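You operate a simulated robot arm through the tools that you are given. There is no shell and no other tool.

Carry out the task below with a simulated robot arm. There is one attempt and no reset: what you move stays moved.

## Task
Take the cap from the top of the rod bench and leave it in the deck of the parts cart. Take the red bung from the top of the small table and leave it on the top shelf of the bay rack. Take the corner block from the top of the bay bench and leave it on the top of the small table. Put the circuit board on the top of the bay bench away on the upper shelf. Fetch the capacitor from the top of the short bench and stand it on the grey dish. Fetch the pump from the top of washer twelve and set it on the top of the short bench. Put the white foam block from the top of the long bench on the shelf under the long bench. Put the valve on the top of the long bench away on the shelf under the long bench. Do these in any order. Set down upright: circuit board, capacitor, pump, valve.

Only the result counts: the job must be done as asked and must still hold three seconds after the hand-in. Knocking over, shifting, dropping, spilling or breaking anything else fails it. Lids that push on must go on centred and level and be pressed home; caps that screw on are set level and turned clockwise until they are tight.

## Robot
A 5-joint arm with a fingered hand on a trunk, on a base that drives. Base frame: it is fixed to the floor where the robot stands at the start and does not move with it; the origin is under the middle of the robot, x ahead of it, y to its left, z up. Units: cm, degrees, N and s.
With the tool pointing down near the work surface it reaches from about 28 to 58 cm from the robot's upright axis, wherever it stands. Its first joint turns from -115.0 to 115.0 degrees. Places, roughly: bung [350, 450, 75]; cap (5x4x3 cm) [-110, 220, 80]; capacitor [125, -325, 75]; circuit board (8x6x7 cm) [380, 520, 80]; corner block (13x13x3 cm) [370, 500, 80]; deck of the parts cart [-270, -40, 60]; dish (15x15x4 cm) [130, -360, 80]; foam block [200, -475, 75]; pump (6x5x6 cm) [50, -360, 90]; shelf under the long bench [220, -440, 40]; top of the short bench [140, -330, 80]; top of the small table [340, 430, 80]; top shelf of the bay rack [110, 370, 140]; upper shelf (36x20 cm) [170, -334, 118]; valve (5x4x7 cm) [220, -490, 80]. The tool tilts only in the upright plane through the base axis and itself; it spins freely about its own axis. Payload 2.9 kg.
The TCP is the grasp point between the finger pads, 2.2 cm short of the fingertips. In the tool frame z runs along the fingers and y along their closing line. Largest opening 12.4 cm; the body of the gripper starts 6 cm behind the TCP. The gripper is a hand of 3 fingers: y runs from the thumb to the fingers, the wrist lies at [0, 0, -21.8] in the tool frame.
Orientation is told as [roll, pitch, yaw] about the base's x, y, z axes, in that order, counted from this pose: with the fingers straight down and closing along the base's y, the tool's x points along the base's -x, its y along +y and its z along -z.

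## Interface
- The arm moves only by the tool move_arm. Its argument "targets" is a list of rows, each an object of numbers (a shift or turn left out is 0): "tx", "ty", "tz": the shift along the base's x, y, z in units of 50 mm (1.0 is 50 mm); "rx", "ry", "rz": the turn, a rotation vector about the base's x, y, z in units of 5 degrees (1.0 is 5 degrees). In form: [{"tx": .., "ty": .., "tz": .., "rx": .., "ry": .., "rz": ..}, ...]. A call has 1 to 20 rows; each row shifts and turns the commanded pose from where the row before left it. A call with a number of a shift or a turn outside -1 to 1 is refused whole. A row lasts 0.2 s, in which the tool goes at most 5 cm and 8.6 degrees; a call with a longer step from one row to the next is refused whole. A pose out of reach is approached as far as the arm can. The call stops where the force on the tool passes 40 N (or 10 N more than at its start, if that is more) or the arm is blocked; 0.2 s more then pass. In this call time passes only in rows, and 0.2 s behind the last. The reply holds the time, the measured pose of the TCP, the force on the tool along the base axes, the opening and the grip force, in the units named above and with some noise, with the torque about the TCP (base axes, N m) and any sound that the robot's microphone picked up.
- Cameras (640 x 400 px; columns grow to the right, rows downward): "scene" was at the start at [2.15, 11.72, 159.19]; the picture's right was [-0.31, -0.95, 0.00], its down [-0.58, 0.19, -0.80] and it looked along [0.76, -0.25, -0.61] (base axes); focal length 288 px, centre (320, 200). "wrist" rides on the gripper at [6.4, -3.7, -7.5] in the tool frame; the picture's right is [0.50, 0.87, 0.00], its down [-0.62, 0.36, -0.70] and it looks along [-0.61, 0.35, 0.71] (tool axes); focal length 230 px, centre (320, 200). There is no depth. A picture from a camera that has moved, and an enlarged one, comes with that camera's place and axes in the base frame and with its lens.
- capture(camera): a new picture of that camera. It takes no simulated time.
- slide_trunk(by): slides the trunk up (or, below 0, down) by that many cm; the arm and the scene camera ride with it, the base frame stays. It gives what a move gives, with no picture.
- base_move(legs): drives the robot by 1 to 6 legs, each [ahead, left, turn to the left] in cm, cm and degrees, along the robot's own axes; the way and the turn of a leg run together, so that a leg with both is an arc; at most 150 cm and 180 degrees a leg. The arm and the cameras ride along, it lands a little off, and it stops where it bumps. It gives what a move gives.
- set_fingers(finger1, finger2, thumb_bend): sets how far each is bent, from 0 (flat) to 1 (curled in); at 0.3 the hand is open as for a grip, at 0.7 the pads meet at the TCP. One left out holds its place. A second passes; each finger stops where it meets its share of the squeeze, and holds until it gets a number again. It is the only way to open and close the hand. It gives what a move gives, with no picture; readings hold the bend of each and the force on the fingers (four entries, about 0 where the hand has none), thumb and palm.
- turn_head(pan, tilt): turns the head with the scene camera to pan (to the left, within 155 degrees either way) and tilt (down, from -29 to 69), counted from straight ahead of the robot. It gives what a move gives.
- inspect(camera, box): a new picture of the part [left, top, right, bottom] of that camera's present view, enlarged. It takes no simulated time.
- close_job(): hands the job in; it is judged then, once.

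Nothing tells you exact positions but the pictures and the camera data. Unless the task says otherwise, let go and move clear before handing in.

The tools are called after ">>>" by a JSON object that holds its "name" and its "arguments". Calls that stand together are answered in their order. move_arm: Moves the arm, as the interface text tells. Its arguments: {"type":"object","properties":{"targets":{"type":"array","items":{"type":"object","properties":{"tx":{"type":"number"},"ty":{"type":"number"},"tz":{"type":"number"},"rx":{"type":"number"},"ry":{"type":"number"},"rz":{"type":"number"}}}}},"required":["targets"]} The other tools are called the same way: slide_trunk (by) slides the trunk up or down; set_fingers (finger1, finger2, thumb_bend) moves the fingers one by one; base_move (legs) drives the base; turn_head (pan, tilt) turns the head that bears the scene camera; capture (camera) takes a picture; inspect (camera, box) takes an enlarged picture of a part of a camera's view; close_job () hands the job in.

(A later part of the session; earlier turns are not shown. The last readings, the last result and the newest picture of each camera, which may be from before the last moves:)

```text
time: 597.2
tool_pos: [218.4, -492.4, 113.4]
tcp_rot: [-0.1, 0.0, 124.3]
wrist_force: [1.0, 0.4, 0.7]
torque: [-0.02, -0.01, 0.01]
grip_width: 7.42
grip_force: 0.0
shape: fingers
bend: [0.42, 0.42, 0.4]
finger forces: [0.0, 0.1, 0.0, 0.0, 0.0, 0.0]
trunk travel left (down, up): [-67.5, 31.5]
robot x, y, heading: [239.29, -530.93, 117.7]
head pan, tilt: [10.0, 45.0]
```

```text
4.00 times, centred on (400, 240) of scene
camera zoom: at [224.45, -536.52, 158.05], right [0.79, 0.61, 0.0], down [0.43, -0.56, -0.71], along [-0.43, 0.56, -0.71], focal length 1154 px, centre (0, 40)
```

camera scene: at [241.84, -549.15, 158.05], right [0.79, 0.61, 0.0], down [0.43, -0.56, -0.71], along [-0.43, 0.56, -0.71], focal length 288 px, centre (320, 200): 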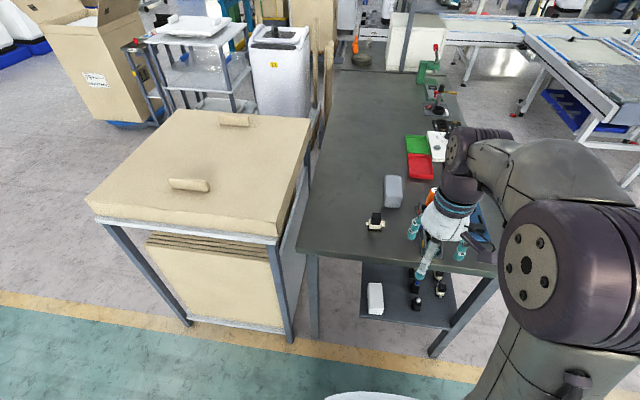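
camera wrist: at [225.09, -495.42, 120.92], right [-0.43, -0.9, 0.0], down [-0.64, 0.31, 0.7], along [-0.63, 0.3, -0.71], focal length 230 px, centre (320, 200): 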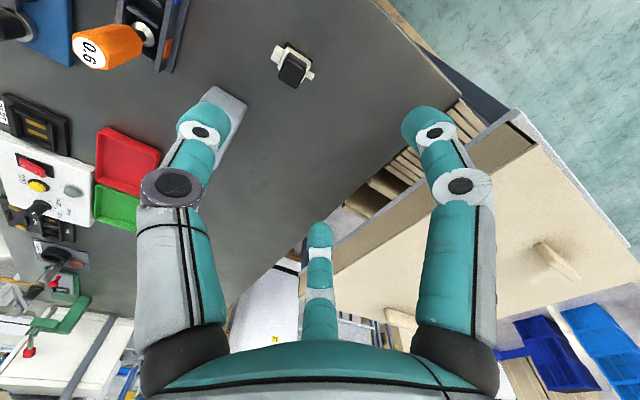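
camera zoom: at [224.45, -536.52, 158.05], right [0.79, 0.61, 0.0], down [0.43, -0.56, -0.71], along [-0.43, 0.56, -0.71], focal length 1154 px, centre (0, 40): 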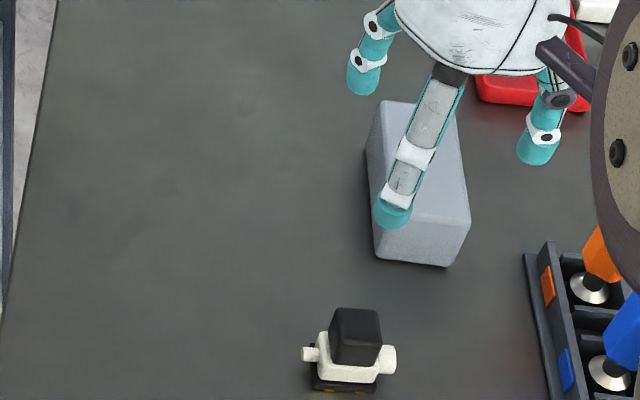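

>>> {"name": "set_fingers", "arguments": {"finger1": 0.47, "finger2": 0.47, "thumb_bend": 0.47}}

>>> {"name": "move_arm", "arguments": {"targets": [{"ty": 0.164, "tz": -0.536, "rz": 0.96}, {"ty": 0.164, "tz": -0.536, "rz": 0.96}, {"ty": 0.164, "tz": -0.536, "rz": 0.96}, {"ty": 0.164, "tz": -0.536, "rz": 0.96}, {"ty": 0.164, "tz": -0.536, "rz": 0.96}]}}

>>> {"name": "capture", "arguments": {"camera": "wrist"}}

>>> {"name": "inspect", "arguments": {"camera": "wrist", "box": [240, 50, 400, 150]}}

```text
time: 598.2
tool_pos: [218.53, -492.47, 113.45]
tcp_rot: [-0.1, 0.0, 124.3]
wrist_force: [-1.3, 0.2, 0.1]
torque: [0.0, 0.02, 0.0]
grip_width: 5.85
grip_force: 0.0
shape: fingers
bend: [0.47, 0.47, 0.47]
finger forces: [0.0, 0.0, 0.0, 0.0, 0.1, 0.0]
trunk travel left (down, up): [-67.5, 31.5]
robot x, y, heading: [239.82, -530.87, 117.9]
head pan, tilt: [10.0, 45.0]
```

```text
time: 599.4
tool_pos: [218.45, -488.28, 100.24]
tcp_rot: [0.1, 0.0, 148.3]
wrist_force: [0.4, 0.0, -0.2]
torque: [-0.01, 0.02, -0.01]
grip_width: 5.83
grip_force: 0.1
shape: fingers
bend: [0.47, 0.47, 0.47]
finger forces: [0.0, 0.0, 0.0, 0.1, 0.0, 0.0]
trunk travel left (down, up): [-67.5, 31.5]
robot x, y, heading: [239.49, -530.61, 117.8]
head pan, tilt: [10.0, 45.0]
```

```text
taken
camera wrist: at [225.85, -488.38, 107.77], right [-0.03, -1.0, 0.0], down [-0.71, 0.02, 0.7], along [-0.7, 0.02, -0.71], focal length 230 px, centre (320, 200)
```

wrist: 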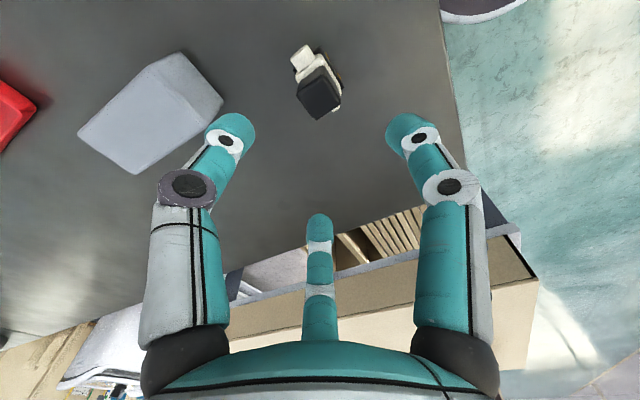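

```text
4.00 times, centred on (320, 100) of wrist
camera zoom: at [225.85, -488.38, 107.77], right [-0.03, -1.0, 0.0], down [-0.71, 0.02, 0.7], along [-0.7, 0.02, -0.71], focal length 920 px, centre (320, 600)
```

zoom: 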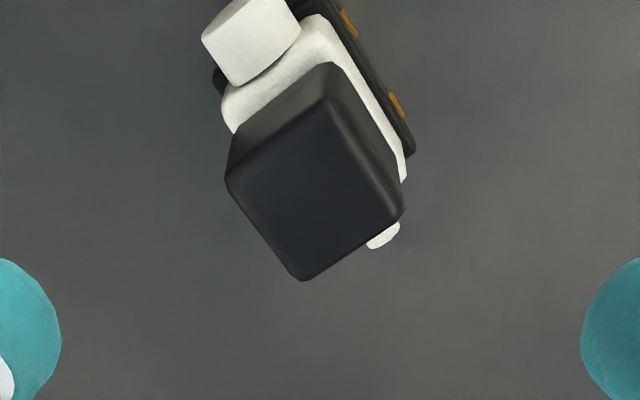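

>>> {"name": "move_arm", "arguments": {"targets": [{"tx": 0.06, "ty": 0.04, "tz": -0.8}, {"tz": -0.8}, {"tz": -0.5}]}}

>>> {"name": "capture", "arguments": {"camera": "wrist"}}

```text
time: 600.2
tool_pos: [218.84, -488.23, 89.64]
tcp_rot: [0.0, 0.1, 148.3]
wrist_force: [-0.3, -0.1, -0.3]
torque: [0.03, 0.0, 0.0]
grip_width: 5.85
grip_force: 0.2
shape: fingers
bend: [0.47, 0.47, 0.47]
finger forces: [0.0, 0.1, 0.0, 0.0, 0.0, 0.0]
trunk travel left (down, up): [-67.5, 31.5]
robot x, y, heading: [239.36, -531.05, 117.8]
head pan, tilt: [10.0, 45.0]
```

```text
taken
camera wrist: at [226.13, -488.36, 97.15], right [-0.03, -1.0, 0.0], down [-0.71, 0.02, 0.7], along [-0.7, 0.02, -0.71], focal length 230 px, centre (320, 200)
```

wrist: 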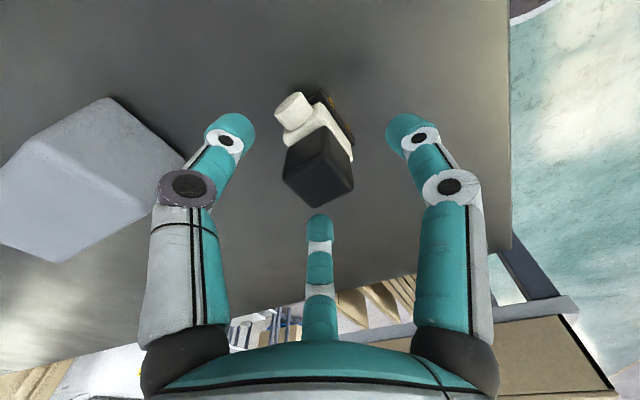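

>>> {"name": "move_arm", "arguments": {"targets": [{"tx": -0.06, "tz": -0.4}, {"tz": -0.2}]}}

>>> {"name": "inspect", "arguments": {"camera": "wrist", "box": [180, 90, 460, 265]}}

>>> {"name": "inspect", "arguments": {"camera": "scene", "box": [350, 240, 470, 315]}}

```text
time: 600.8
tool_pos: [218.45, -488.12, 86.69]
tcp_rot: [0.0, 0.0, 148.1]
wrist_force: [-0.2, -0.4, 0.1]
torque: [0.02, -0.01, -0.01]
grip_width: 5.83
grip_force: 0.0
shape: fingers
bend: [0.47, 0.47, 0.47]
finger forces: [0.1, 0.1, 0.0, 0.0, 0.1, 0.0]
trunk travel left (down, up): [-67.5, 31.5]
robot x, y, heading: [239.81, -531.21, 117.8]
head pan, tilt: [10.0, 45.0]
```

```text
2.29 times, centred on (320, 178) of wrist
camera zoom: at [225.9, -488.3, 94.15], right [-0.03, -1.0, 0.0], down [-0.71, 0.02, 0.7], along [-0.7, 0.02, -0.71], focal length 526 px, centre (320, 251)
```

zoom: 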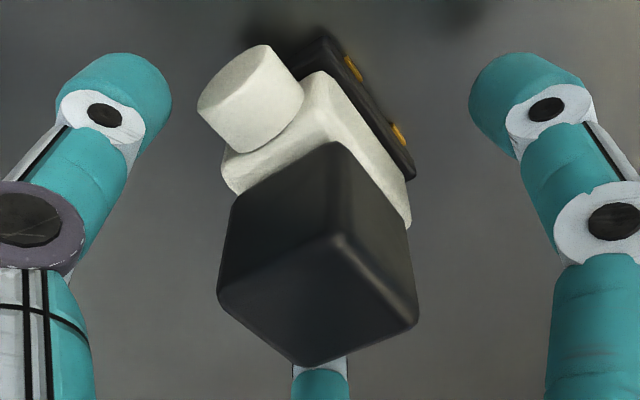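

```text
5.33 times, centred on (410, 278) of scene
camera zoom: at [224.53, -536.62, 158.05], right [0.79, 0.61, 0.0], down [0.43, -0.56, -0.71], along [-0.43, 0.56, -0.71], focal length 1538 px, centre (-160, -213)
```

zoom: 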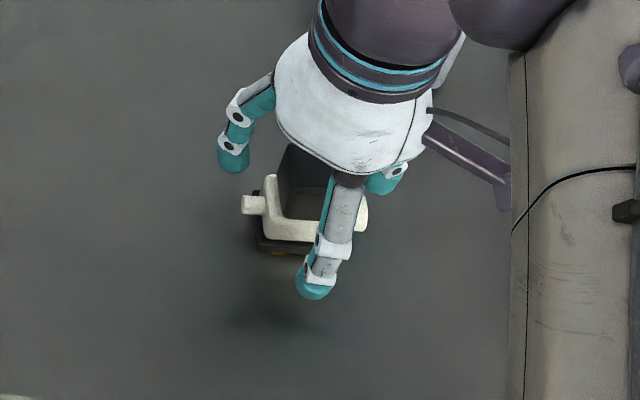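

>>> {"name": "set_fingers", "arguments": {"finger1": 0.56, "finger2": 0.56, "thumb_bend": 0.56}}

>>> {"name": "inspect", "arguments": {"camera": "wrist", "box": [180, 90, 460, 265]}}

>>> {"name": "set_fingers", "arguments": {"finger1": 0.72, "finger2": 0.72, "thumb_bend": 0.72}}

>>> {"name": "inspect", "arguments": {"camera": "wrist", "box": [180, 90, 460, 265]}}

```text
time: 601.8
tool_pos: [218.58, -488.15, 86.74]
tcp_rot: [0.0, -0.1, 148.2]
wrist_force: [-0.2, -0.4, 0.7]
torque: [-0.01, 0.03, 0.02]
grip_width: 3.46
grip_force: 0.6
shape: fingers
bend: [0.56, 0.55, 0.56]
finger forces: [0.1, 0.7, 0.0, 0.0, 0.6, 0.0]
trunk travel left (down, up): [-67.5, 31.5]
robot x, y, heading: [239.73, -530.99, 117.6]
head pan, tilt: [10.0, 45.0]
```

```text
2.29 times, centred on (320, 178) of wrist
camera zoom: at [225.89, -488.3, 94.15], right [-0.03, -1.0, 0.0], down [-0.71, 0.02, 0.7], along [-0.7, 0.02, -0.71], focal length 526 px, centre (320, 251)
```

zoom: 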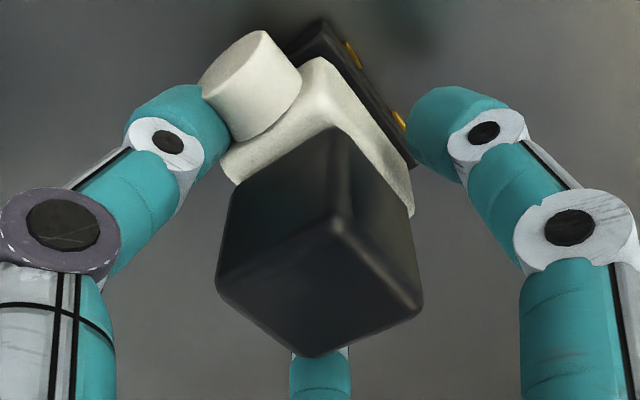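

```text
time: 602.8
tool_pos: [218.5, -488.11, 86.77]
tcp_rot: [0.0, 0.1, 148.3]
wrist_force: [0.1, -0.4, 0.8]
torque: [-0.02, 0.01, -0.01]
grip_width: 2.0
grip_force: 12.4
shape: fingers
bend: [0.59, 0.6, 0.65]
finger forces: [8.9, 7.2, 0.1, 0.1, 8.9, 0.0]
trunk travel left (down, up): [-67.5, 31.5]
robot x, y, heading: [239.6, -530.87, 117.7]
head pan, tilt: [10.0, 45.0]
```

```text
2.29 times, centred on (320, 178) of wrist
camera zoom: at [225.89, -488.29, 94.15], right [-0.03, -1.0, 0.0], down [-0.71, 0.02, 0.7], along [-0.7, 0.02, -0.71], focal length 526 px, centre (320, 251)
```

zoom: 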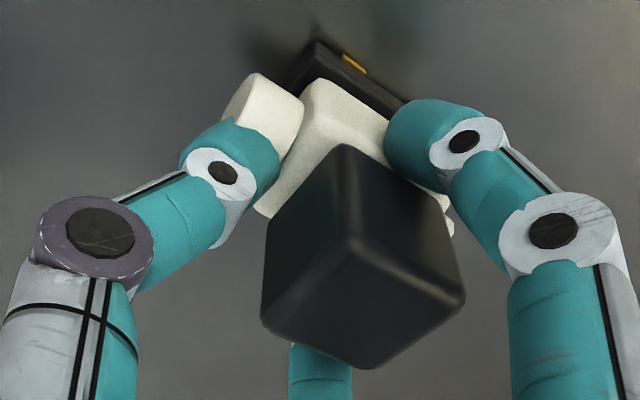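

>>> {"name": "move_arm", "arguments": {"targets": [{"tz": 0.15}, {"tz": 0.3}]}}

>>> {"name": "capture", "arguments": {"camera": "wrist"}}

>>> {"name": "inspect", "arguments": {"camera": "scene", "box": [350, 230, 470, 305]}}

```text
time: 603.4
tool_pos: [218.5, -487.91, 89.0]
tcp_rot: [-0.1, 0.0, 148.2]
wrist_force: [-0.6, 0.1, -1.2]
torque: [-0.02, -0.02, 0.03]
grip_width: 1.99
grip_force: 13.0
shape: fingers
bend: [0.59, 0.6, 0.65]
finger forces: [8.8, 7.0, 0.0, 0.0, 8.9, 0.1]
trunk travel left (down, up): [-67.5, 31.5]
robot x, y, heading: [239.63, -530.98, 117.7]
head pan, tilt: [10.0, 45.0]
```

```text
taken
camera wrist: at [225.93, -488.25, 96.48], right [-0.03, -1.0, 0.0], down [-0.71, 0.02, 0.7], along [-0.7, 0.02, -0.71], focal length 230 px, centre (320, 200)
```

wrist: 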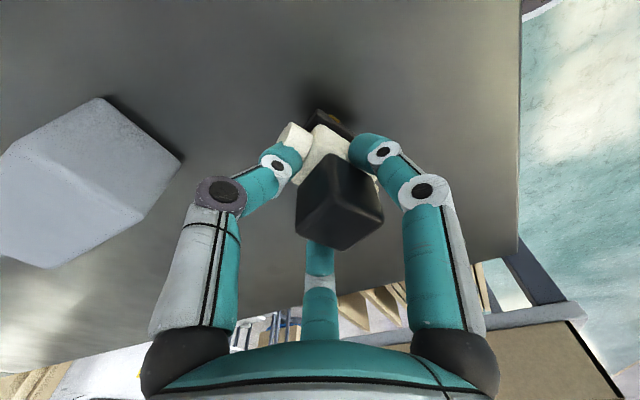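

```text
5.33 times, centred on (410, 268) of scene
camera zoom: at [224.52, -536.63, 158.05], right [0.79, 0.61, 0.0], down [0.43, -0.56, -0.71], along [-0.43, 0.56, -0.71], focal length 1538 px, centre (-160, -160)
```

zoom: 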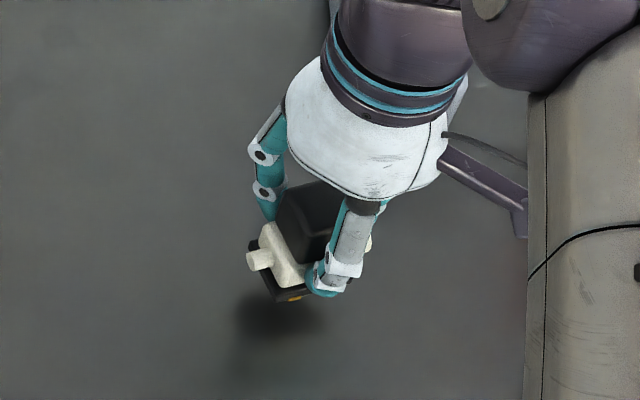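

The valve is held upright. I retract, back off, lower the trunk and bring it to the free strip of the lower shelf beside the foam.

>>> {"name": "move_arm", "arguments": {"targets": [{"tz": 0.6}, {"tz": 0.9}, {"tz": 0.9}, {"tz": 0.9}, {"tz": 0.9}, {"tz": 0.8}, {"tx": 0.35, "ty": -0.75}, {"tx": 0.35, "ty": -0.75}, {"tx": 0.25, "ty": -0.6}]}}

>>> {"name": "base_move", "arguments": {"legs": [[-19.5, -9.6, 0]]}}

>>> {"name": "capture", "arguments": {"camera": "wrist"}}

>>> {"name": "slide_trunk", "arguments": {"by": -33}}

>>> {"name": "slide_trunk", "arguments": {"by": -33}}

>>> {"name": "turn_head", "arguments": {"pan": 10, "tilt": 30}}

>>> {"name": "capture", "arguments": {"camera": "scene"}}

```text
time: 605.4
tool_pos: [223.41, -498.8, 114.13]
tcp_rot: [0.0, 0.1, 148.3]
wrist_force: [-1.0, 0.6, -1.8]
torque: [0.0, -0.01, 0.0]
grip_width: 1.93
grip_force: 12.0
shape: fingers
bend: [0.59, 0.6, 0.65]
finger forces: [8.6, 7.1, 0.0, 0.1, 8.2, 0.1]
trunk travel left (down, up): [-67.5, 31.5]
robot x, y, heading: [240.03, -530.92, 117.9]
head pan, tilt: [10.0, 45.0]
```

```text
time: 607.1
tool_pos: [241.29, -511.55, 114.2]
tcp_rot: [-0.1, 0.1, 148.1]
wrist_force: [0.2, -0.1, -0.2]
torque: [0.03, 0.0, 0.02]
grip_width: 1.94
grip_force: 11.7
shape: fingers
bend: [0.59, 0.6, 0.65]
finger forces: [8.6, 7.0, 0.0, 0.0, 8.1, 0.0]
trunk travel left (down, up): [-67.5, 31.5]
robot x, y, heading: [257.35, -544.04, 117.6]
head pan, tilt: [10.0, 45.0]
```

```text
taken
camera wrist: at [248.61, -511.65, 121.6], right [-0.03, -1.0, 0.0], down [-0.71, 0.02, 0.7], along [-0.7, 0.02, -0.71], focal length 230 px, centre (320, 200)
```

wrist: 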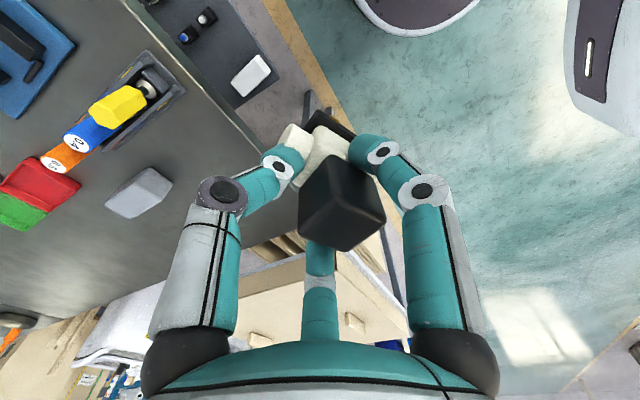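

```text
time: 610.3
tool_pos: [241.19, -511.54, 81.16]
tcp_rot: [0.1, 0.0, 148.1]
wrist_force: [0.0, 0.3, -1.2]
torque: [0.03, -0.01, -0.01]
grip_width: 1.96
grip_force: 11.8
shape: fingers
bend: [0.59, 0.6, 0.65]
finger forces: [8.6, 7.0, 0.0, 0.0, 8.0, 0.0]
trunk travel left (down, up): [-34.5, 64.5]
robot x, y, heading: [257.13, -544.02, 117.9]
head pan, tilt: [10.0, 45.0]
```

```text
time: 613.6
tool_pos: [241.15, -511.44, 48.14]
tcp_rot: [-0.1, 0.1, 148.1]
wrist_force: [-0.6, -0.9, -1.6]
torque: [0.05, 0.02, 0.04]
grip_width: 1.94
grip_force: 12.5
shape: fingers
bend: [0.59, 0.6, 0.65]
finger forces: [8.6, 7.0, 0.0, 0.0, 8.1, 0.0]
trunk travel left (down, up): [-1.5, 97.5]
robot x, y, heading: [257.58, -543.87, 117.3]
head pan, tilt: [10.0, 45.0]
```

```text
time: 614.3
tool_pos: [241.22, -511.41, 48.07]
tcp_rot: [-0.1, 0.0, 147.9]
wrist_force: [0.1, 0.0, -0.1]
torque: [0.05, 0.0, 0.0]
grip_width: 1.9
grip_force: 11.7
shape: fingers
bend: [0.59, 0.6, 0.65]
finger forces: [8.6, 7.0, 0.0, 0.0, 8.1, 0.1]
trunk travel left (down, up): [-1.5, 97.5]
robot x, y, heading: [257.27, -543.99, 117.6]
head pan, tilt: [10.0, 30.0]
```

```text
taken
camera scene: at [241.57, -548.79, 94.3], right [0.79, 0.61, 0.0], down [0.31, -0.4, -0.87], along [-0.53, 0.69, -0.5], focal length 288 px, centre (320, 200)
```

scene: 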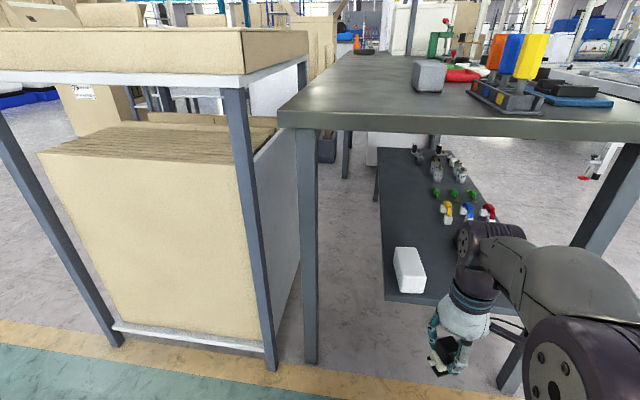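

>>> {"name": "base_move", "arguments": {"legs": [[13, 0, 0]]}}

>>> {"name": "capture", "arguments": {"camera": "scene"}}

>>> {"name": "capture", "arguments": {"camera": "wrist"}}

```text
time: 615.6
tool_pos: [235.26, -500.08, 48.07]
tcp_rot: [-0.1, 0.1, 148.1]
wrist_force: [-0.1, -0.6, -0.8]
torque: [-0.02, -0.02, 0.02]
grip_width: 1.91
grip_force: 12.1
shape: fingers
bend: [0.59, 0.6, 0.65]
finger forces: [8.6, 7.0, 0.0, 0.1, 8.0, 0.1]
trunk travel left (down, up): [-1.5, 97.5]
robot x, y, heading: [251.25, -532.38, 117.5]
head pan, tilt: [10.0, 30.0]
```

```text
taken
camera scene: at [235.63, -537.4, 94.31], right [0.79, 0.61, 0.0], down [0.3, -0.4, -0.87], along [-0.53, 0.69, -0.5], focal length 288 px, centre (320, 200)
```

scene: 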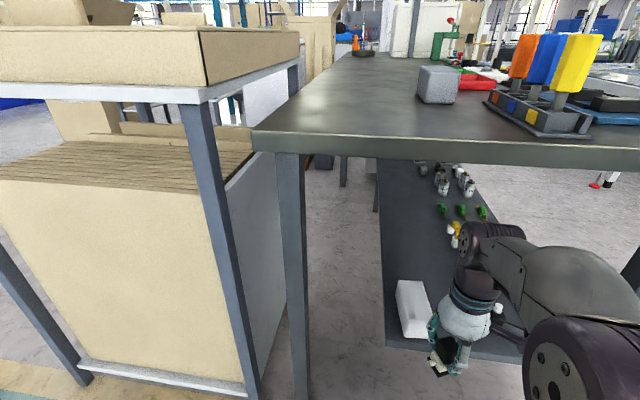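

```text
taken
camera wrist: at [242.64, -500.24, 55.59], right [-0.03, -1.0, 0.0], down [-0.71, 0.02, 0.7], along [-0.7, 0.02, -0.71], focal length 230 px, centre (320, 200)
```

wrist: 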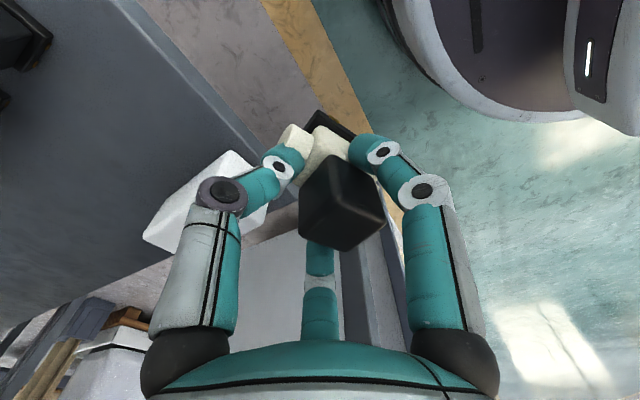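

>>> {"name": "move_arm", "arguments": {"targets": [{"tx": 0.3, "ty": 0.5}, {"tx": -0.1, "ty": 0.8}, {"tx": -0.2, "ty": 0.9}, {"tx": -0.2, "ty": 0.88}]}}

>>> {"name": "capture", "arguments": {"camera": "scene"}}

>>> {"name": "capture", "arguments": {"camera": "wrist"}}

```text
time: 616.6
tool_pos: [234.05, -484.65, 48.26]
tcp_rot: [0.0, 0.1, 147.9]
wrist_force: [0.2, -0.3, -0.9]
torque: [0.04, -0.01, 0.0]
grip_width: 1.87
grip_force: 11.8
shape: fingers
bend: [0.59, 0.61, 0.66]
finger forces: [8.4, 7.0, 0.1, 0.0, 7.8, 0.1]
trunk travel left (down, up): [-1.5, 97.5]
robot x, y, heading: [251.42, -532.36, 117.4]
head pan, tilt: [10.0, 30.0]
```

```text
taken
camera scene: at [235.64, -537.42, 94.31], right [0.79, 0.61, 0.0], down [0.3, -0.4, -0.87], along [-0.53, 0.69, -0.5], focal length 288 px, centre (320, 200)
```

scene: 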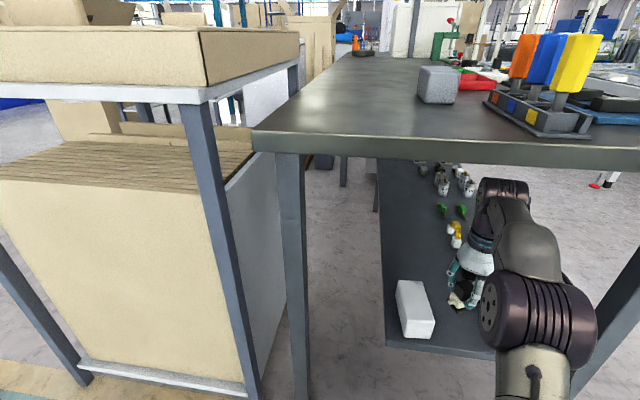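

```text
taken
camera wrist: at [241.43, -484.77, 55.69], right [-0.04, -1.0, 0.0], down [-0.71, 0.03, 0.7], along [-0.7, 0.02, -0.71], focal length 230 px, centre (320, 200)
```

wrist: 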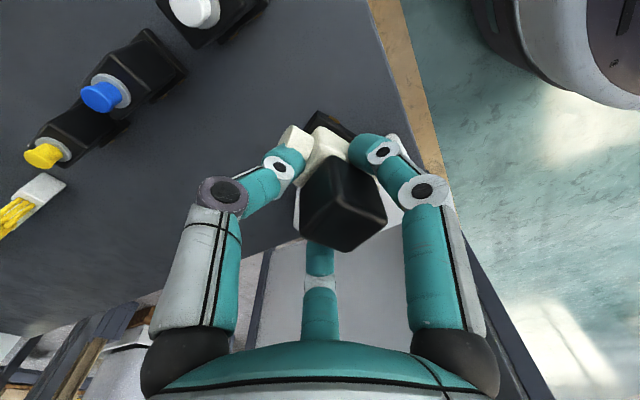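

>>> {"name": "move_arm", "arguments": {"targets": [{"tz": -0.5}, {"tz": -0.4}]}}

>>> {"name": "capture", "arguments": {"camera": "wrist"}}

>>> {"name": "inspect", "arguments": {"camera": "scene", "box": [380, 230, 520, 350]}}

```text
time: 617.2
tool_pos: [234.09, -484.61, 43.7]
tcp_rot: [0.0, -0.1, 148.0]
wrist_force: [0.3, 0.5, -1.5]
torque: [0.05, 0.01, -0.01]
grip_width: 1.88
grip_force: 11.3
shape: fingers
bend: [0.59, 0.61, 0.66]
finger forces: [8.4, 6.9, 0.0, 0.0, 7.7, 0.0]
trunk travel left (down, up): [-1.5, 97.5]
robot x, y, heading: [251.0, -532.14, 117.4]
head pan, tilt: [10.0, 30.0]
```

```text
taken
camera wrist: at [241.47, -484.86, 51.16], right [-0.04, -1.0, 0.0], down [-0.71, 0.03, 0.7], along [-0.7, 0.02, -0.71], focal length 230 px, centre (320, 200)
```

wrist: 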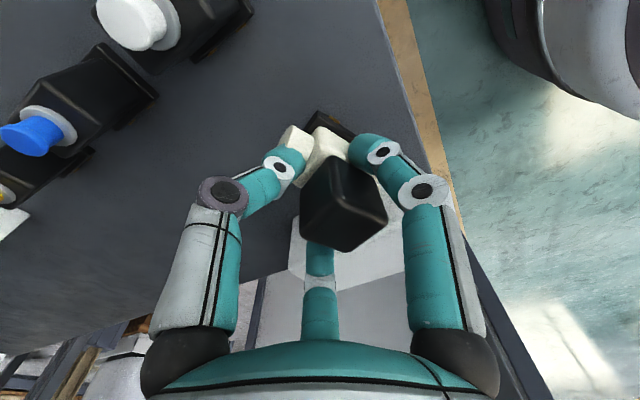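

```text
3.33 times, centred on (450, 290) of scene
camera zoom: at [235.63, -537.4, 94.31], right [0.79, 0.61, 0.0], down [0.3, -0.4, -0.87], along [-0.53, 0.69, -0.5], focal length 961 px, centre (-113, -100)
```

zoom: 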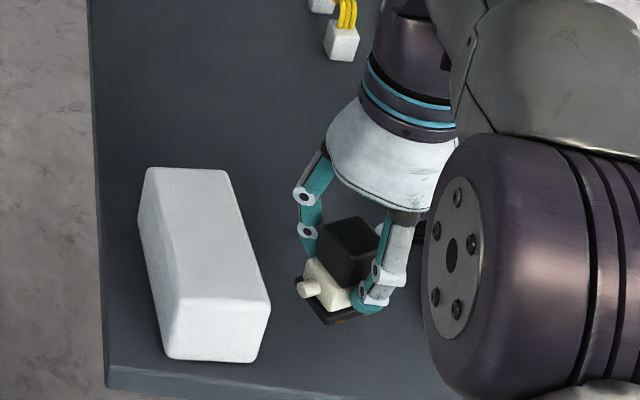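

>>> {"name": "move_arm", "arguments": {"targets": [{"tz": -0.3}]}}

>>> {"name": "move_arm", "arguments": {"targets": [{"tz": -0.12}]}}

>>> {"name": "move_arm", "arguments": {"targets": [{"tz": -0.08}]}}

>>> {"name": "inspect", "arguments": {"camera": "scene", "box": [380, 230, 520, 350]}}

```text
time: 617.6
tool_pos: [234.29, -484.58, 42.21]
tcp_rot: [0.0, 0.1, 148.0]
wrist_force: [0.8, -0.1, -1.2]
torque: [0.03, 0.0, 0.0]
grip_width: 1.85
grip_force: 11.7
shape: fingers
bend: [0.59, 0.61, 0.66]
finger forces: [8.5, 7.0, 0.0, 0.0, 7.6, 0.0]
trunk travel left (down, up): [-1.5, 97.5]
robot x, y, heading: [251.3, -532.15, 117.3]
head pan, tilt: [10.0, 30.0]
```

```text
time: 618.0
tool_pos: [234.23, -484.63, 41.56]
tcp_rot: [0.0, 0.0, 148.1]
wrist_force: [0.2, 0.2, -1.8]
torque: [0.01, 0.01, 0.0]
grip_width: 1.84
grip_force: 11.6
shape: fingers
bend: [0.59, 0.61, 0.66]
finger forces: [8.3, 7.1, 0.0, 0.0, 7.7, 0.1]
trunk travel left (down, up): [-1.5, 97.5]
robot x, y, heading: [251.25, -533.03, 117.4]
head pan, tilt: [10.0, 30.0]
```

```text
time: 618.4
tool_pos: [234.25, -484.67, 41.19]
tcp_rot: [0.0, 0.0, 148.0]
wrist_force: [0.8, 1.0, -1.7]
torque: [0.02, 0.01, 0.01]
grip_width: 1.88
grip_force: 11.7
shape: fingers
bend: [0.59, 0.61, 0.66]
finger forces: [8.3, 7.0, 0.0, 0.0, 7.7, 0.0]
trunk travel left (down, up): [-1.5, 97.5]
robot x, y, heading: [251.52, -532.51, 117.6]
head pan, tilt: [10.0, 30.0]
```

```text
3.33 times, centred on (450, 290) of scene
camera zoom: at [235.63, -537.39, 94.31], right [0.79, 0.61, 0.0], down [0.3, -0.4, -0.87], along [-0.53, 0.69, -0.5], focal length 961 px, centre (-113, -100)
```

zoom: 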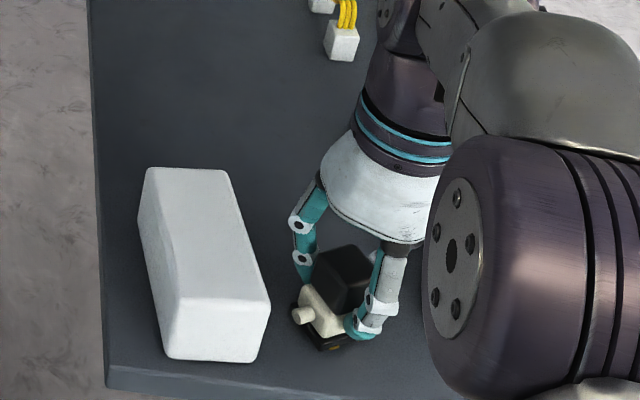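

>>> {"name": "move_arm", "arguments": {"targets": [{"tz": -0.08}]}}

>>> {"name": "move_arm", "arguments": {"targets": [{"tz": -0.06}]}}

```text
time: 618.8
tool_pos: [234.2, -484.63, 40.71]
tcp_rot: [-0.1, 0.1, 148.0]
wrist_force: [0.2, 0.1, -1.1]
torque: [-0.02, -0.04, -0.01]
grip_width: 1.83
grip_force: 12.2
shape: fingers
bend: [0.59, 0.61, 0.66]
finger forces: [8.8, 7.3, 0.0, 0.1, 7.9, 0.1]
trunk travel left (down, up): [-1.5, 97.5]
robot x, y, heading: [251.0, -532.52, 117.4]
head pan, tilt: [10.0, 30.0]
```

```text
time: 619.2
tool_pos: [234.31, -484.65, 40.58]
tcp_rot: [-0.1, 0.0, 147.9]
wrist_force: [0.9, 0.9, 6.4]
torque: [-0.08, 0.01, -0.01]
grip_width: 1.84
grip_force: 14.0
shape: fingers
bend: [0.59, 0.61, 0.66]
finger forces: [10.4, 8.6, 0.1, 0.0, 8.6, 0.1]
trunk travel left (down, up): [-1.5, 97.5]
robot x, y, heading: [251.38, -532.39, 117.6]
head pan, tilt: [10.0, 30.0]
```

>>> {"name": "set_fingers", "arguments": {"finger1": 0.53, "finger2": 0.53, "thumb_bend": 0.54}}

>>> {"name": "inspect", "arguments": {"camera": "scene", "box": [380, 230, 520, 350]}}

>>> {"name": "inspect", "arguments": {"camera": "wrist", "box": [180, 90, 460, 265]}}

```text
time: 620.2
tool_pos: [234.25, -484.67, 40.47]
tcp_rot: [-0.1, 0.0, 148.1]
wrist_force: [0.4, 0.4, 0.5]
torque: [-0.03, 0.0, 0.0]
grip_width: 3.98
grip_force: 0.1
shape: fingers
bend: [0.53, 0.53, 0.54]
finger forces: [0.0, 0.0, 0.0, 0.1, 0.1, 0.0]
trunk travel left (down, up): [-1.5, 97.5]
robot x, y, heading: [251.09, -532.5, 117.5]
head pan, tilt: [10.0, 30.0]
```

```text
3.33 times, centred on (450, 290) of scene
camera zoom: at [235.63, -537.4, 94.31], right [0.79, 0.61, 0.0], down [0.3, -0.4, -0.87], along [-0.53, 0.69, -0.5], focal length 961 px, centre (-113, -100)
```

zoom: 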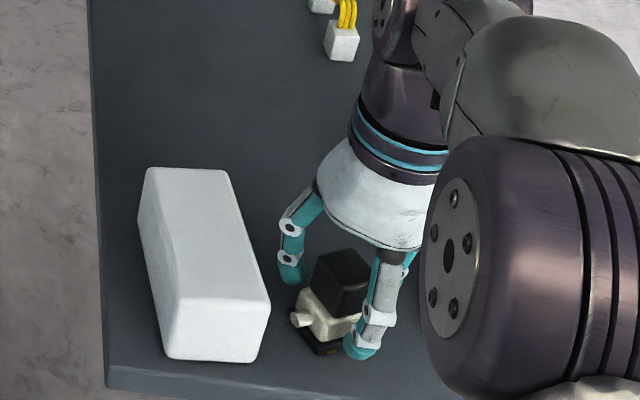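

```text
2.29 times, centred on (320, 178) of wrist
camera zoom: at [241.61, -484.8, 47.89], right [-0.03, -1.0, 0.0], down [-0.71, 0.03, 0.7], along [-0.7, 0.02, -0.71], focal length 526 px, centre (320, 251)
```

zoom: 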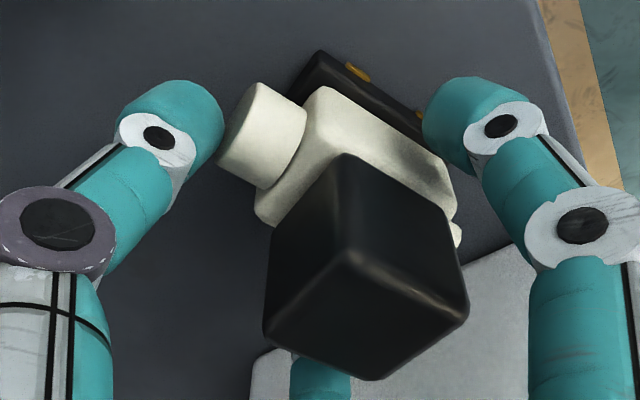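

>>> {"name": "move_arm", "arguments": {"targets": [{"tz": 0.15}, {"tz": 0.3}, {"tz": 0.5}, {"tz": 0.6}]}}

>>> {"name": "inspect", "arguments": {"camera": "scene", "box": [380, 230, 520, 350]}}

>>> {"name": "capture", "arguments": {"camera": "wrist"}}

```text
time: 621.2
tool_pos: [234.11, -484.57, 48.3]
tcp_rot: [0.1, 0.0, 147.9]
wrist_force: [0.7, 0.2, 0.5]
torque: [-0.01, 0.0, 0.01]
grip_width: 3.96
grip_force: 0.1
shape: fingers
bend: [0.53, 0.53, 0.54]
finger forces: [0.1, 0.1, 0.1, 0.1, 0.1, 0.0]
trunk travel left (down, up): [-1.5, 97.5]
robot x, y, heading: [251.26, -532.31, 117.6]
head pan, tilt: [10.0, 30.0]
```

```text
3.33 times, centred on (450, 290) of scene
camera zoom: at [235.63, -537.4, 94.31], right [0.79, 0.61, 0.0], down [0.3, -0.4, -0.87], along [-0.53, 0.69, -0.5], focal length 961 px, centre (-113, -100)
```

zoom: 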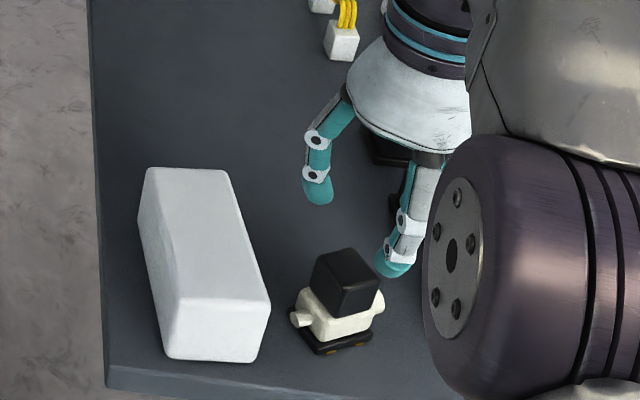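

```text
taken
camera wrist: at [241.61, -484.83, 55.83], right [-0.03, -1.0, 0.0], down [-0.71, 0.02, 0.7], along [-0.7, 0.02, -0.71], focal length 230 px, centre (320, 200)
```

wrist: 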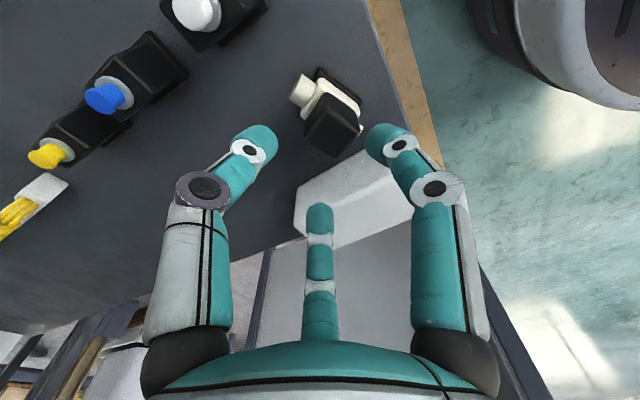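

The valve stands upright on the shelf. I withdraw, raise the trunk, and go round the east side to the north end of the short bench for the capacitor.

>>> {"name": "move_arm", "arguments": {"targets": [{"tx": 0.15, "ty": -0.9}, {"tx": 0.15, "ty": -0.9}, {"tx": 0.15, "ty": -0.8}, {"tx": -0.1, "ty": -0.5}]}}

>>> {"name": "base_move", "arguments": {"legs": [[-14, 0, 0]]}}

>>> {"name": "slide_trunk", "arguments": {"by": 36}}

>>> {"name": "slide_trunk", "arguments": {"by": 30}}

>>> {"name": "base_move", "arguments": {"legs": [[-20, -30, 0]]}}

```text
time: 622.2
tool_pos: [236.01, -500.26, 48.01]
tcp_rot: [0.0, 0.1, 148.0]
wrist_force: [-0.8, 1.0, -0.2]
torque: [0.0, 0.0, 0.02]
grip_width: 3.95
grip_force: 0.0
shape: fingers
bend: [0.53, 0.53, 0.54]
finger forces: [0.0, 0.0, 0.1, 0.0, 0.1, 0.0]
trunk travel left (down, up): [-1.5, 97.5]
robot x, y, heading: [251.29, -532.3, 117.7]
head pan, tilt: [10.0, 30.0]
```

```text
time: 623.5
tool_pos: [242.47, -512.64, 48.04]
tcp_rot: [0.0, 0.0, 148.0]
wrist_force: [0.3, 1.1, 0.8]
torque: [0.0, -0.01, 0.01]
grip_width: 3.96
grip_force: 0.1
shape: fingers
bend: [0.53, 0.53, 0.54]
finger forces: [0.0, 0.0, 0.0, 0.0, 0.0, 0.0]
trunk travel left (down, up): [-1.5, 97.5]
robot x, y, heading: [257.79, -544.65, 117.5]
head pan, tilt: [10.0, 30.0]
```

```text
time: 627.0
tool_pos: [242.49, -512.61, 83.99]
tcp_rot: [0.1, 0.1, 148.0]
wrist_force: [-0.3, 0.6, 0.6]
torque: [-0.01, 0.04, 0.0]
grip_width: 3.97
grip_force: 0.1
shape: fingers
bend: [0.53, 0.53, 0.54]
finger forces: [0.1, 0.0, 0.0, 0.1, 0.0, 0.0]
trunk travel left (down, up): [-37.5, 61.5]
robot x, y, heading: [257.6, -544.75, 117.7]
head pan, tilt: [10.0, 30.0]
```

```text
time: 630.0
tool_pos: [242.39, -512.8, 114.0]
tcp_rot: [-0.1, 0.1, 148.0]
wrist_force: [-1.2, 0.5, 0.0]
torque: [0.0, -0.03, 0.01]
grip_width: 3.97
grip_force: 0.2
shape: fingers
bend: [0.53, 0.53, 0.54]
finger forces: [0.0, 0.1, 0.1, 0.1, 0.0, 0.1]
trunk travel left (down, up): [-67.5, 31.5]
robot x, y, heading: [257.75, -544.76, 117.7]
head pan, tilt: [10.0, 30.0]
```

```text
time: 632.4
tool_pos: [279.05, -516.39, 114.1]
tcp_rot: [0.0, 0.0, 148.2]
wrist_force: [-0.2, -0.6, -0.2]
torque: [0.0, 0.01, 0.01]
grip_width: 3.97
grip_force: 0.0
shape: fingers
bend: [0.53, 0.53, 0.54]
finger forces: [0.1, 0.0, 0.0, 0.0, 0.0, 0.1]
trunk travel left (down, up): [-67.5, 31.5]
robot x, y, heading: [294.31, -548.26, 117.8]
head pan, tilt: [10.0, 30.0]
```

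>>> {"name": "base_move", "arguments": {"legs": [[54, -43.9, 0], [80, -3.7, 0], [80, -3.7, 0], [95.8, 3.8, 0]]}}

>>> {"name": "turn_head", "arguments": {"pan": 60, "tilt": 40}}

>>> {"name": "capture", "arguments": {"camera": "scene"}}

```text
time: 648.7
tool_pos: [177.96, -216.41, 114.05]
tcp_rot: [0.0, 0.0, 146.9]
wrist_force: [-0.2, 0.5, -1.2]
torque: [-0.01, -0.01, -0.02]
grip_width: 3.95
grip_force: 0.0
shape: fingers
bend: [0.53, 0.53, 0.54]
finger forces: [0.0, 0.0, 0.0, 0.0, 0.0, 0.0]
trunk travel left (down, up): [-67.5, 31.5]
robot x, y, heading: [192.34, -249.17, 116.5]
head pan, tilt: [10.0, 30.0]
```

```text
time: 649.9
tool_pos: [178.02, -216.4, 114.16]
tcp_rot: [0.0, 0.0, 146.8]
wrist_force: [-0.6, 0.0, 1.3]
torque: [-0.03, 0.03, -0.01]
grip_width: 3.95
grip_force: 0.0
shape: fingers
bend: [0.53, 0.53, 0.54]
finger forces: [0.0, 0.0, 0.0, 0.0, 0.0, 0.0]
trunk travel left (down, up): [-67.5, 31.5]
robot x, y, heading: [192.9, -249.36, 116.3]
head pan, tilt: [60.0, 40.0]
```

```text
taken
camera scene: at [173.82, -260.32, 158.78], right [0.06, 1.0, 0.0], down [0.64, -0.04, -0.77], along [-0.76, 0.05, -0.64], focal length 288 px, centre (320, 200)
```

scene: 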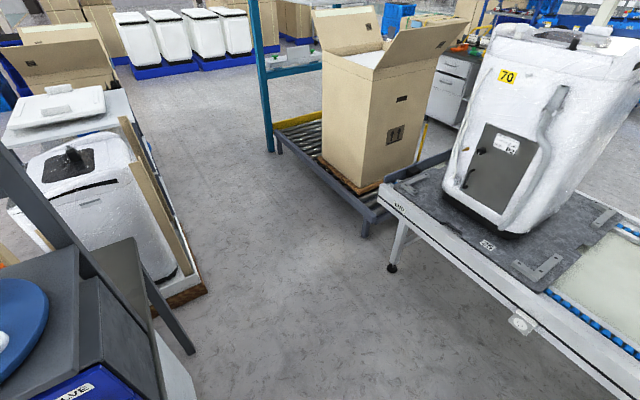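

>>> {"name": "turn_head", "arguments": {"pan": 95, "tilt": 40}}

>>> {"name": "capture", "arguments": {"camera": "scene"}}

```text
time: 650.9
tool_pos: [177.98, -216.44, 114.07]
tcp_rot: [0.0, 0.0, 146.9]
wrist_force: [0.2, -0.4, -0.2]
torque: [0.0, -0.03, -0.05]
grip_width: 3.93
grip_force: 0.1
shape: fingers
bend: [0.53, 0.53, 0.54]
finger forces: [0.0, 0.0, 0.0, 0.0, 0.0, 0.1]
trunk travel left (down, up): [-67.5, 31.5]
robot x, y, heading: [192.88, -248.83, 116.2]
head pan, tilt: [95.0, 40.0]
```

```text
taken
camera scene: at [175.05, -265.28, 158.77], right [-0.52, 0.85, 0.0], down [0.55, 0.33, -0.77], along [-0.65, -0.4, -0.64], focal length 288 px, centre (320, 200)
```

scene: 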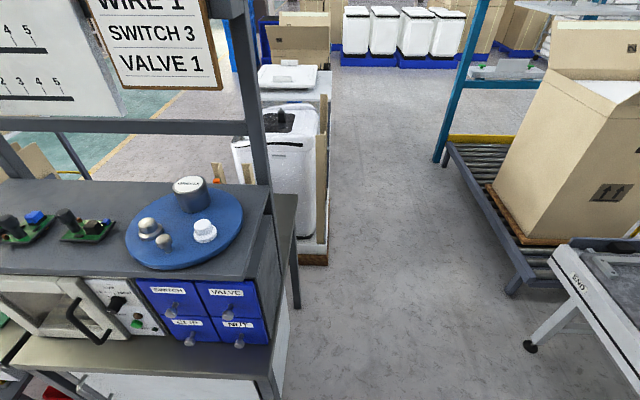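

>>> {"name": "move_arm", "arguments": {"targets": [{"tx": 0.33, "ty": -0.73}]}}

>>> {"name": "base_move", "arguments": {"legs": [[27, 34.3, 0], [-16, 71.4, 0]]}}

>>> {"name": "turn_head", "arguments": {"pan": 150, "tilt": 45}}

>>> {"name": "capture", "arguments": {"camera": "scene"}}

```text
time: 651.3
tool_pos: [179.72, -220.2, 114.06]
tcp_rot: [-0.1, -0.2, 146.9]
wrist_force: [0.4, -0.3, -0.1]
torque: [0.03, 0.0, -0.02]
grip_width: 3.95
grip_force: 0.1
shape: fingers
bend: [0.53, 0.53, 0.54]
finger forces: [0.0, 0.0, 0.0, 0.0, 0.0, 0.0]
trunk travel left (down, up): [-67.5, 31.5]
robot x, y, heading: [192.57, -248.66, 116.4]
head pan, tilt: [95.0, 40.0]
```

```text
time: 657.5
tool_pos: [80.05, -257.05, 113.96]
tcp_rot: [0.0, 0.0, 146.5]
wrist_force: [0.4, 0.2, -1.0]
torque: [0.02, 0.0, 0.0]
grip_width: 3.95
grip_force: 0.1
shape: fingers
bend: [0.53, 0.53, 0.54]
finger forces: [0.0, 0.0, 0.0, 0.0, 0.0, 0.1]
trunk travel left (down, up): [-67.5, 31.5]
robot x, y, heading: [92.67, -286.07, 116.3]
head pan, tilt: [95.0, 40.0]
```

```text
time: 658.8
tool_pos: [80.1, -256.94, 114.02]
tcp_rot: [0.0, 0.0, 146.4]
wrist_force: [-0.5, 0.0, 0.5]
torque: [0.0, -0.02, -0.03]
grip_width: 3.98
grip_force: 0.0
shape: fingers
bend: [0.53, 0.53, 0.54]
finger forces: [0.0, 0.0, 0.0, 0.0, 0.1, 0.0]
trunk travel left (down, up): [-67.5, 31.5]
robot x, y, heading: [92.63, -285.82, 116.1]
head pan, tilt: [150.0, 45.0]
```

```text
taken
camera scene: at [81.77, -305.97, 158.05], right [-1.0, 0.07, 0.0], down [0.05, 0.71, -0.71], along [-0.05, -0.71, -0.71], focal length 288 px, centre (320, 200)
```

scene: 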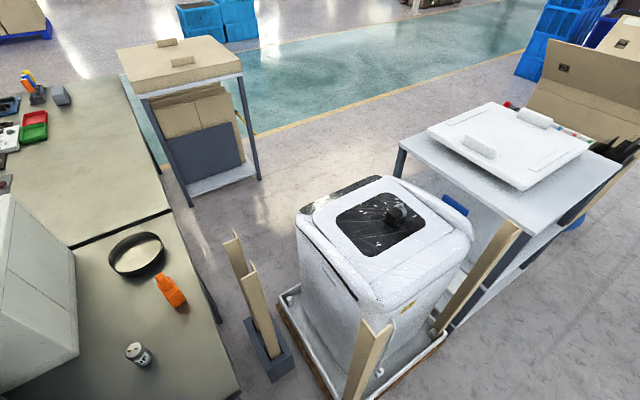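

I see the capacitor (labelled "6"), the orange bottle and the dish from the north, and the pump on washer twelve. I turn clockwise in place to face the capacitor.

>>> {"name": "base_move", "arguments": {"legs": [[0, 0, -87], [0, 0, -87]]}}

>>> {"name": "turn_head", "arguments": {"pan": 10, "tilt": 50}}

>>> {"name": "capture", "arguments": {"camera": "scene"}}

>>> {"name": "capture", "arguments": {"camera": "wrist"}}

```text
time: 666.6
tool_pos: [108.49, -313.64, 114.05]
tcp_rot: [0.0, 0.0, -27.7]
wrist_force: [-0.4, -0.3, 0.3]
torque: [0.01, -0.01, -0.01]
grip_width: 3.94
grip_force: 0.0
shape: fingers
bend: [0.53, 0.53, 0.54]
finger forces: [0.0, 0.0, 0.1, 0.0, 0.1, 0.1]
trunk travel left (down, up): [-67.5, 31.5]
robot x, y, heading: [92.7, -285.92, -58.2]
head pan, tilt: [150.0, 45.0]
```

```text
time: 668.8
tool_pos: [108.41, -313.59, 114.0]
tcp_rot: [0.0, 0.0, -27.7]
wrist_force: [0.3, -0.4, 0.4]
torque: [-0.02, 0.02, 0.0]
grip_width: 3.98
grip_force: 0.1
shape: fingers
bend: [0.53, 0.53, 0.54]
finger forces: [0.0, 0.0, 0.1, 0.0, 0.0, 0.1]
trunk travel left (down, up): [-67.5, 31.5]
robot x, y, heading: [92.92, -286.21, -58.3]
head pan, tilt: [10.0, 50.0]
```

```text
taken
camera scene: at [107.02, -279.12, 157.36], right [-0.75, -0.67, 0.0], down [-0.51, 0.57, -0.64], along [0.43, -0.48, -0.77], focal length 288 px, centre (320, 200)
```

scene: 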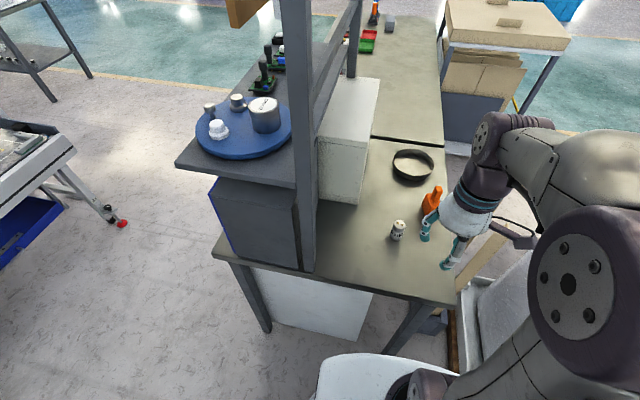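

```text
taken
camera wrist: at [101.08, -313.88, 121.52], right [-0.04, 1.0, 0.0], down [0.71, 0.03, 0.7], along [0.7, 0.03, -0.71], focal length 230 px, centre (320, 200)
```

wrist: 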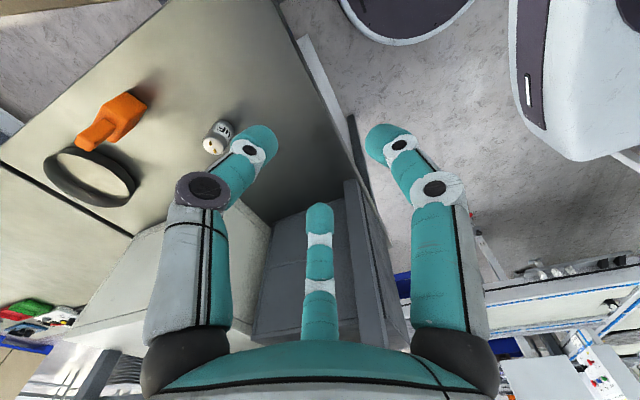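

>>> {"name": "inspect", "arguments": {"camera": "scene", "box": [340, 140, 480, 260]}}

>>> {"name": "inspect", "arguments": {"camera": "wrist", "box": [30, 80, 270, 230]}}

```text
3.33 times, centred on (410, 200) of scene
camera zoom: at [107.02, -279.12, 157.36], right [-0.75, -0.67, 0.0], down [-0.51, 0.57, -0.64], along [0.43, -0.48, -0.77], focal length 961 px, centre (20, 200)
```

zoom: 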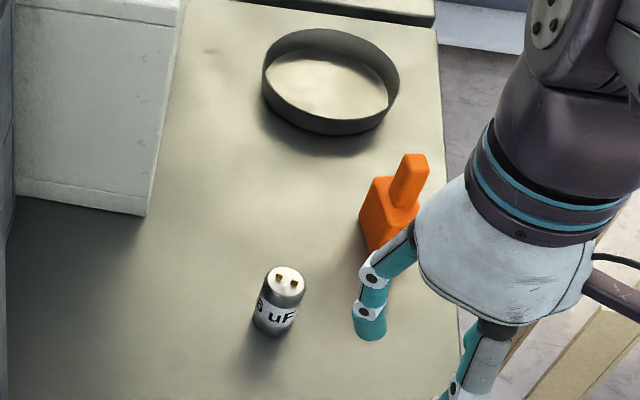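

```text
2.67 times, centred on (150, 155) of wrist
camera zoom: at [101.08, -313.88, 121.52], right [-0.04, 1.0, 0.0], down [0.71, 0.03, 0.7], along [0.7, 0.03, -0.71], focal length 614 px, centre (773, 320)
```

zoom: 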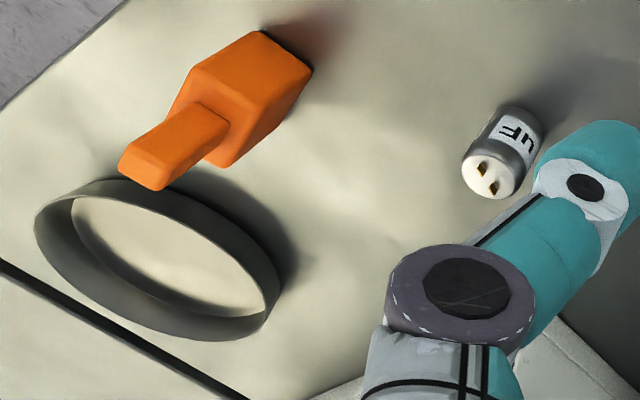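

>>> {"name": "base_move", "arguments": {"legs": [[4, 0, 0]]}}

>>> {"name": "set_fingers", "arguments": {"finger1": 0.46, "finger2": 0.46, "thumb_bend": 0.46}}

>>> {"name": "move_arm", "arguments": {"targets": [{"tx": 0.58, "ty": -0.69}, {"tx": 0.58, "ty": -0.69}, {"tx": 0.58, "ty": -0.69}, {"tx": 0.58, "ty": -0.69}, {"tz": -0.8}, {"tz": -0.8}, {"tz": -0.8}]}}

>>> {"name": "capture", "arguments": {"camera": "wrist"}}

>>> {"name": "capture", "arguments": {"camera": "scene"}}

```text
time: 669.7
tool_pos: [110.74, -317.13, 114.06]
tcp_rot: [0.1, -0.1, -27.6]
wrist_force: [0.4, 0.5, -0.6]
torque: [0.02, 0.02, 0.02]
grip_width: 3.96
grip_force: 0.0
shape: fingers
bend: [0.53, 0.53, 0.54]
finger forces: [0.1, 0.0, 0.1, 0.0, 0.0, 0.0]
trunk travel left (down, up): [-67.5, 31.5]
robot x, y, heading: [95.12, -289.53, -58.0]
head pan, tilt: [10.0, 50.0]
```

```text
time: 670.7
tool_pos: [110.6, -317.02, 114.07]
tcp_rot: [0.0, 0.0, -27.7]
wrist_force: [-0.1, 0.3, -0.3]
torque: [0.02, -0.01, 0.0]
grip_width: 6.01
grip_force: 0.0
shape: fingers
bend: [0.46, 0.46, 0.46]
finger forces: [0.0, 0.1, 0.1, 0.1, 0.0, 0.0]
trunk travel left (down, up): [-67.5, 31.5]
robot x, y, heading: [95.17, -289.56, -57.9]
head pan, tilt: [10.0, 50.0]
```

```text
time: 672.3
tool_pos: [122.19, -330.99, 102.06]
tcp_rot: [0.0, 0.1, -27.7]
wrist_force: [0.7, 0.2, 0.5]
torque: [0.0, 0.01, -0.02]
grip_width: 6.02
grip_force: 0.1
shape: fingers
bend: [0.46, 0.46, 0.46]
finger forces: [0.0, 0.1, 0.1, 0.0, 0.0, 0.1]
trunk travel left (down, up): [-67.5, 31.5]
robot x, y, heading: [95.01, -289.41, -58.1]
head pan, tilt: [10.0, 50.0]
```

```text
taken
camera wrist: at [114.85, -331.22, 109.53], right [-0.04, 1.0, 0.0], down [0.71, 0.03, 0.7], along [0.7, 0.03, -0.71], focal length 230 px, centre (320, 200)
```

wrist: 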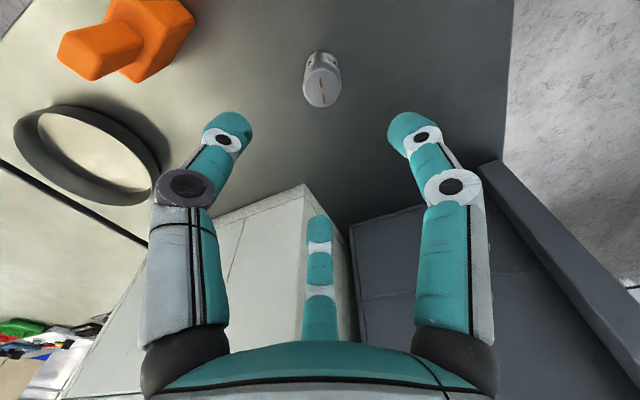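

```text
taken
camera scene: at [109.16, -282.57, 157.36], right [-0.75, -0.67, 0.0], down [-0.51, 0.57, -0.64], along [0.43, -0.48, -0.77], focal length 288 px, centre (320, 200)
```

scene: 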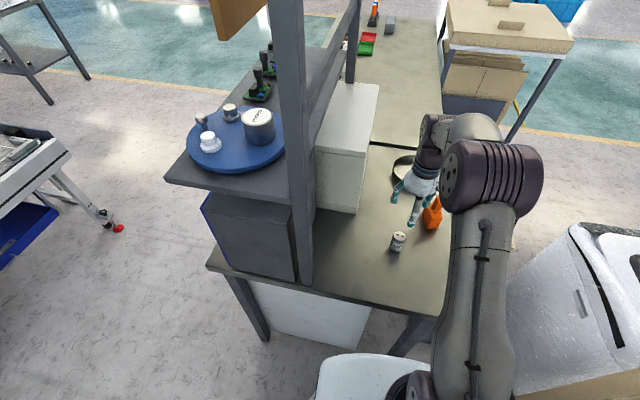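

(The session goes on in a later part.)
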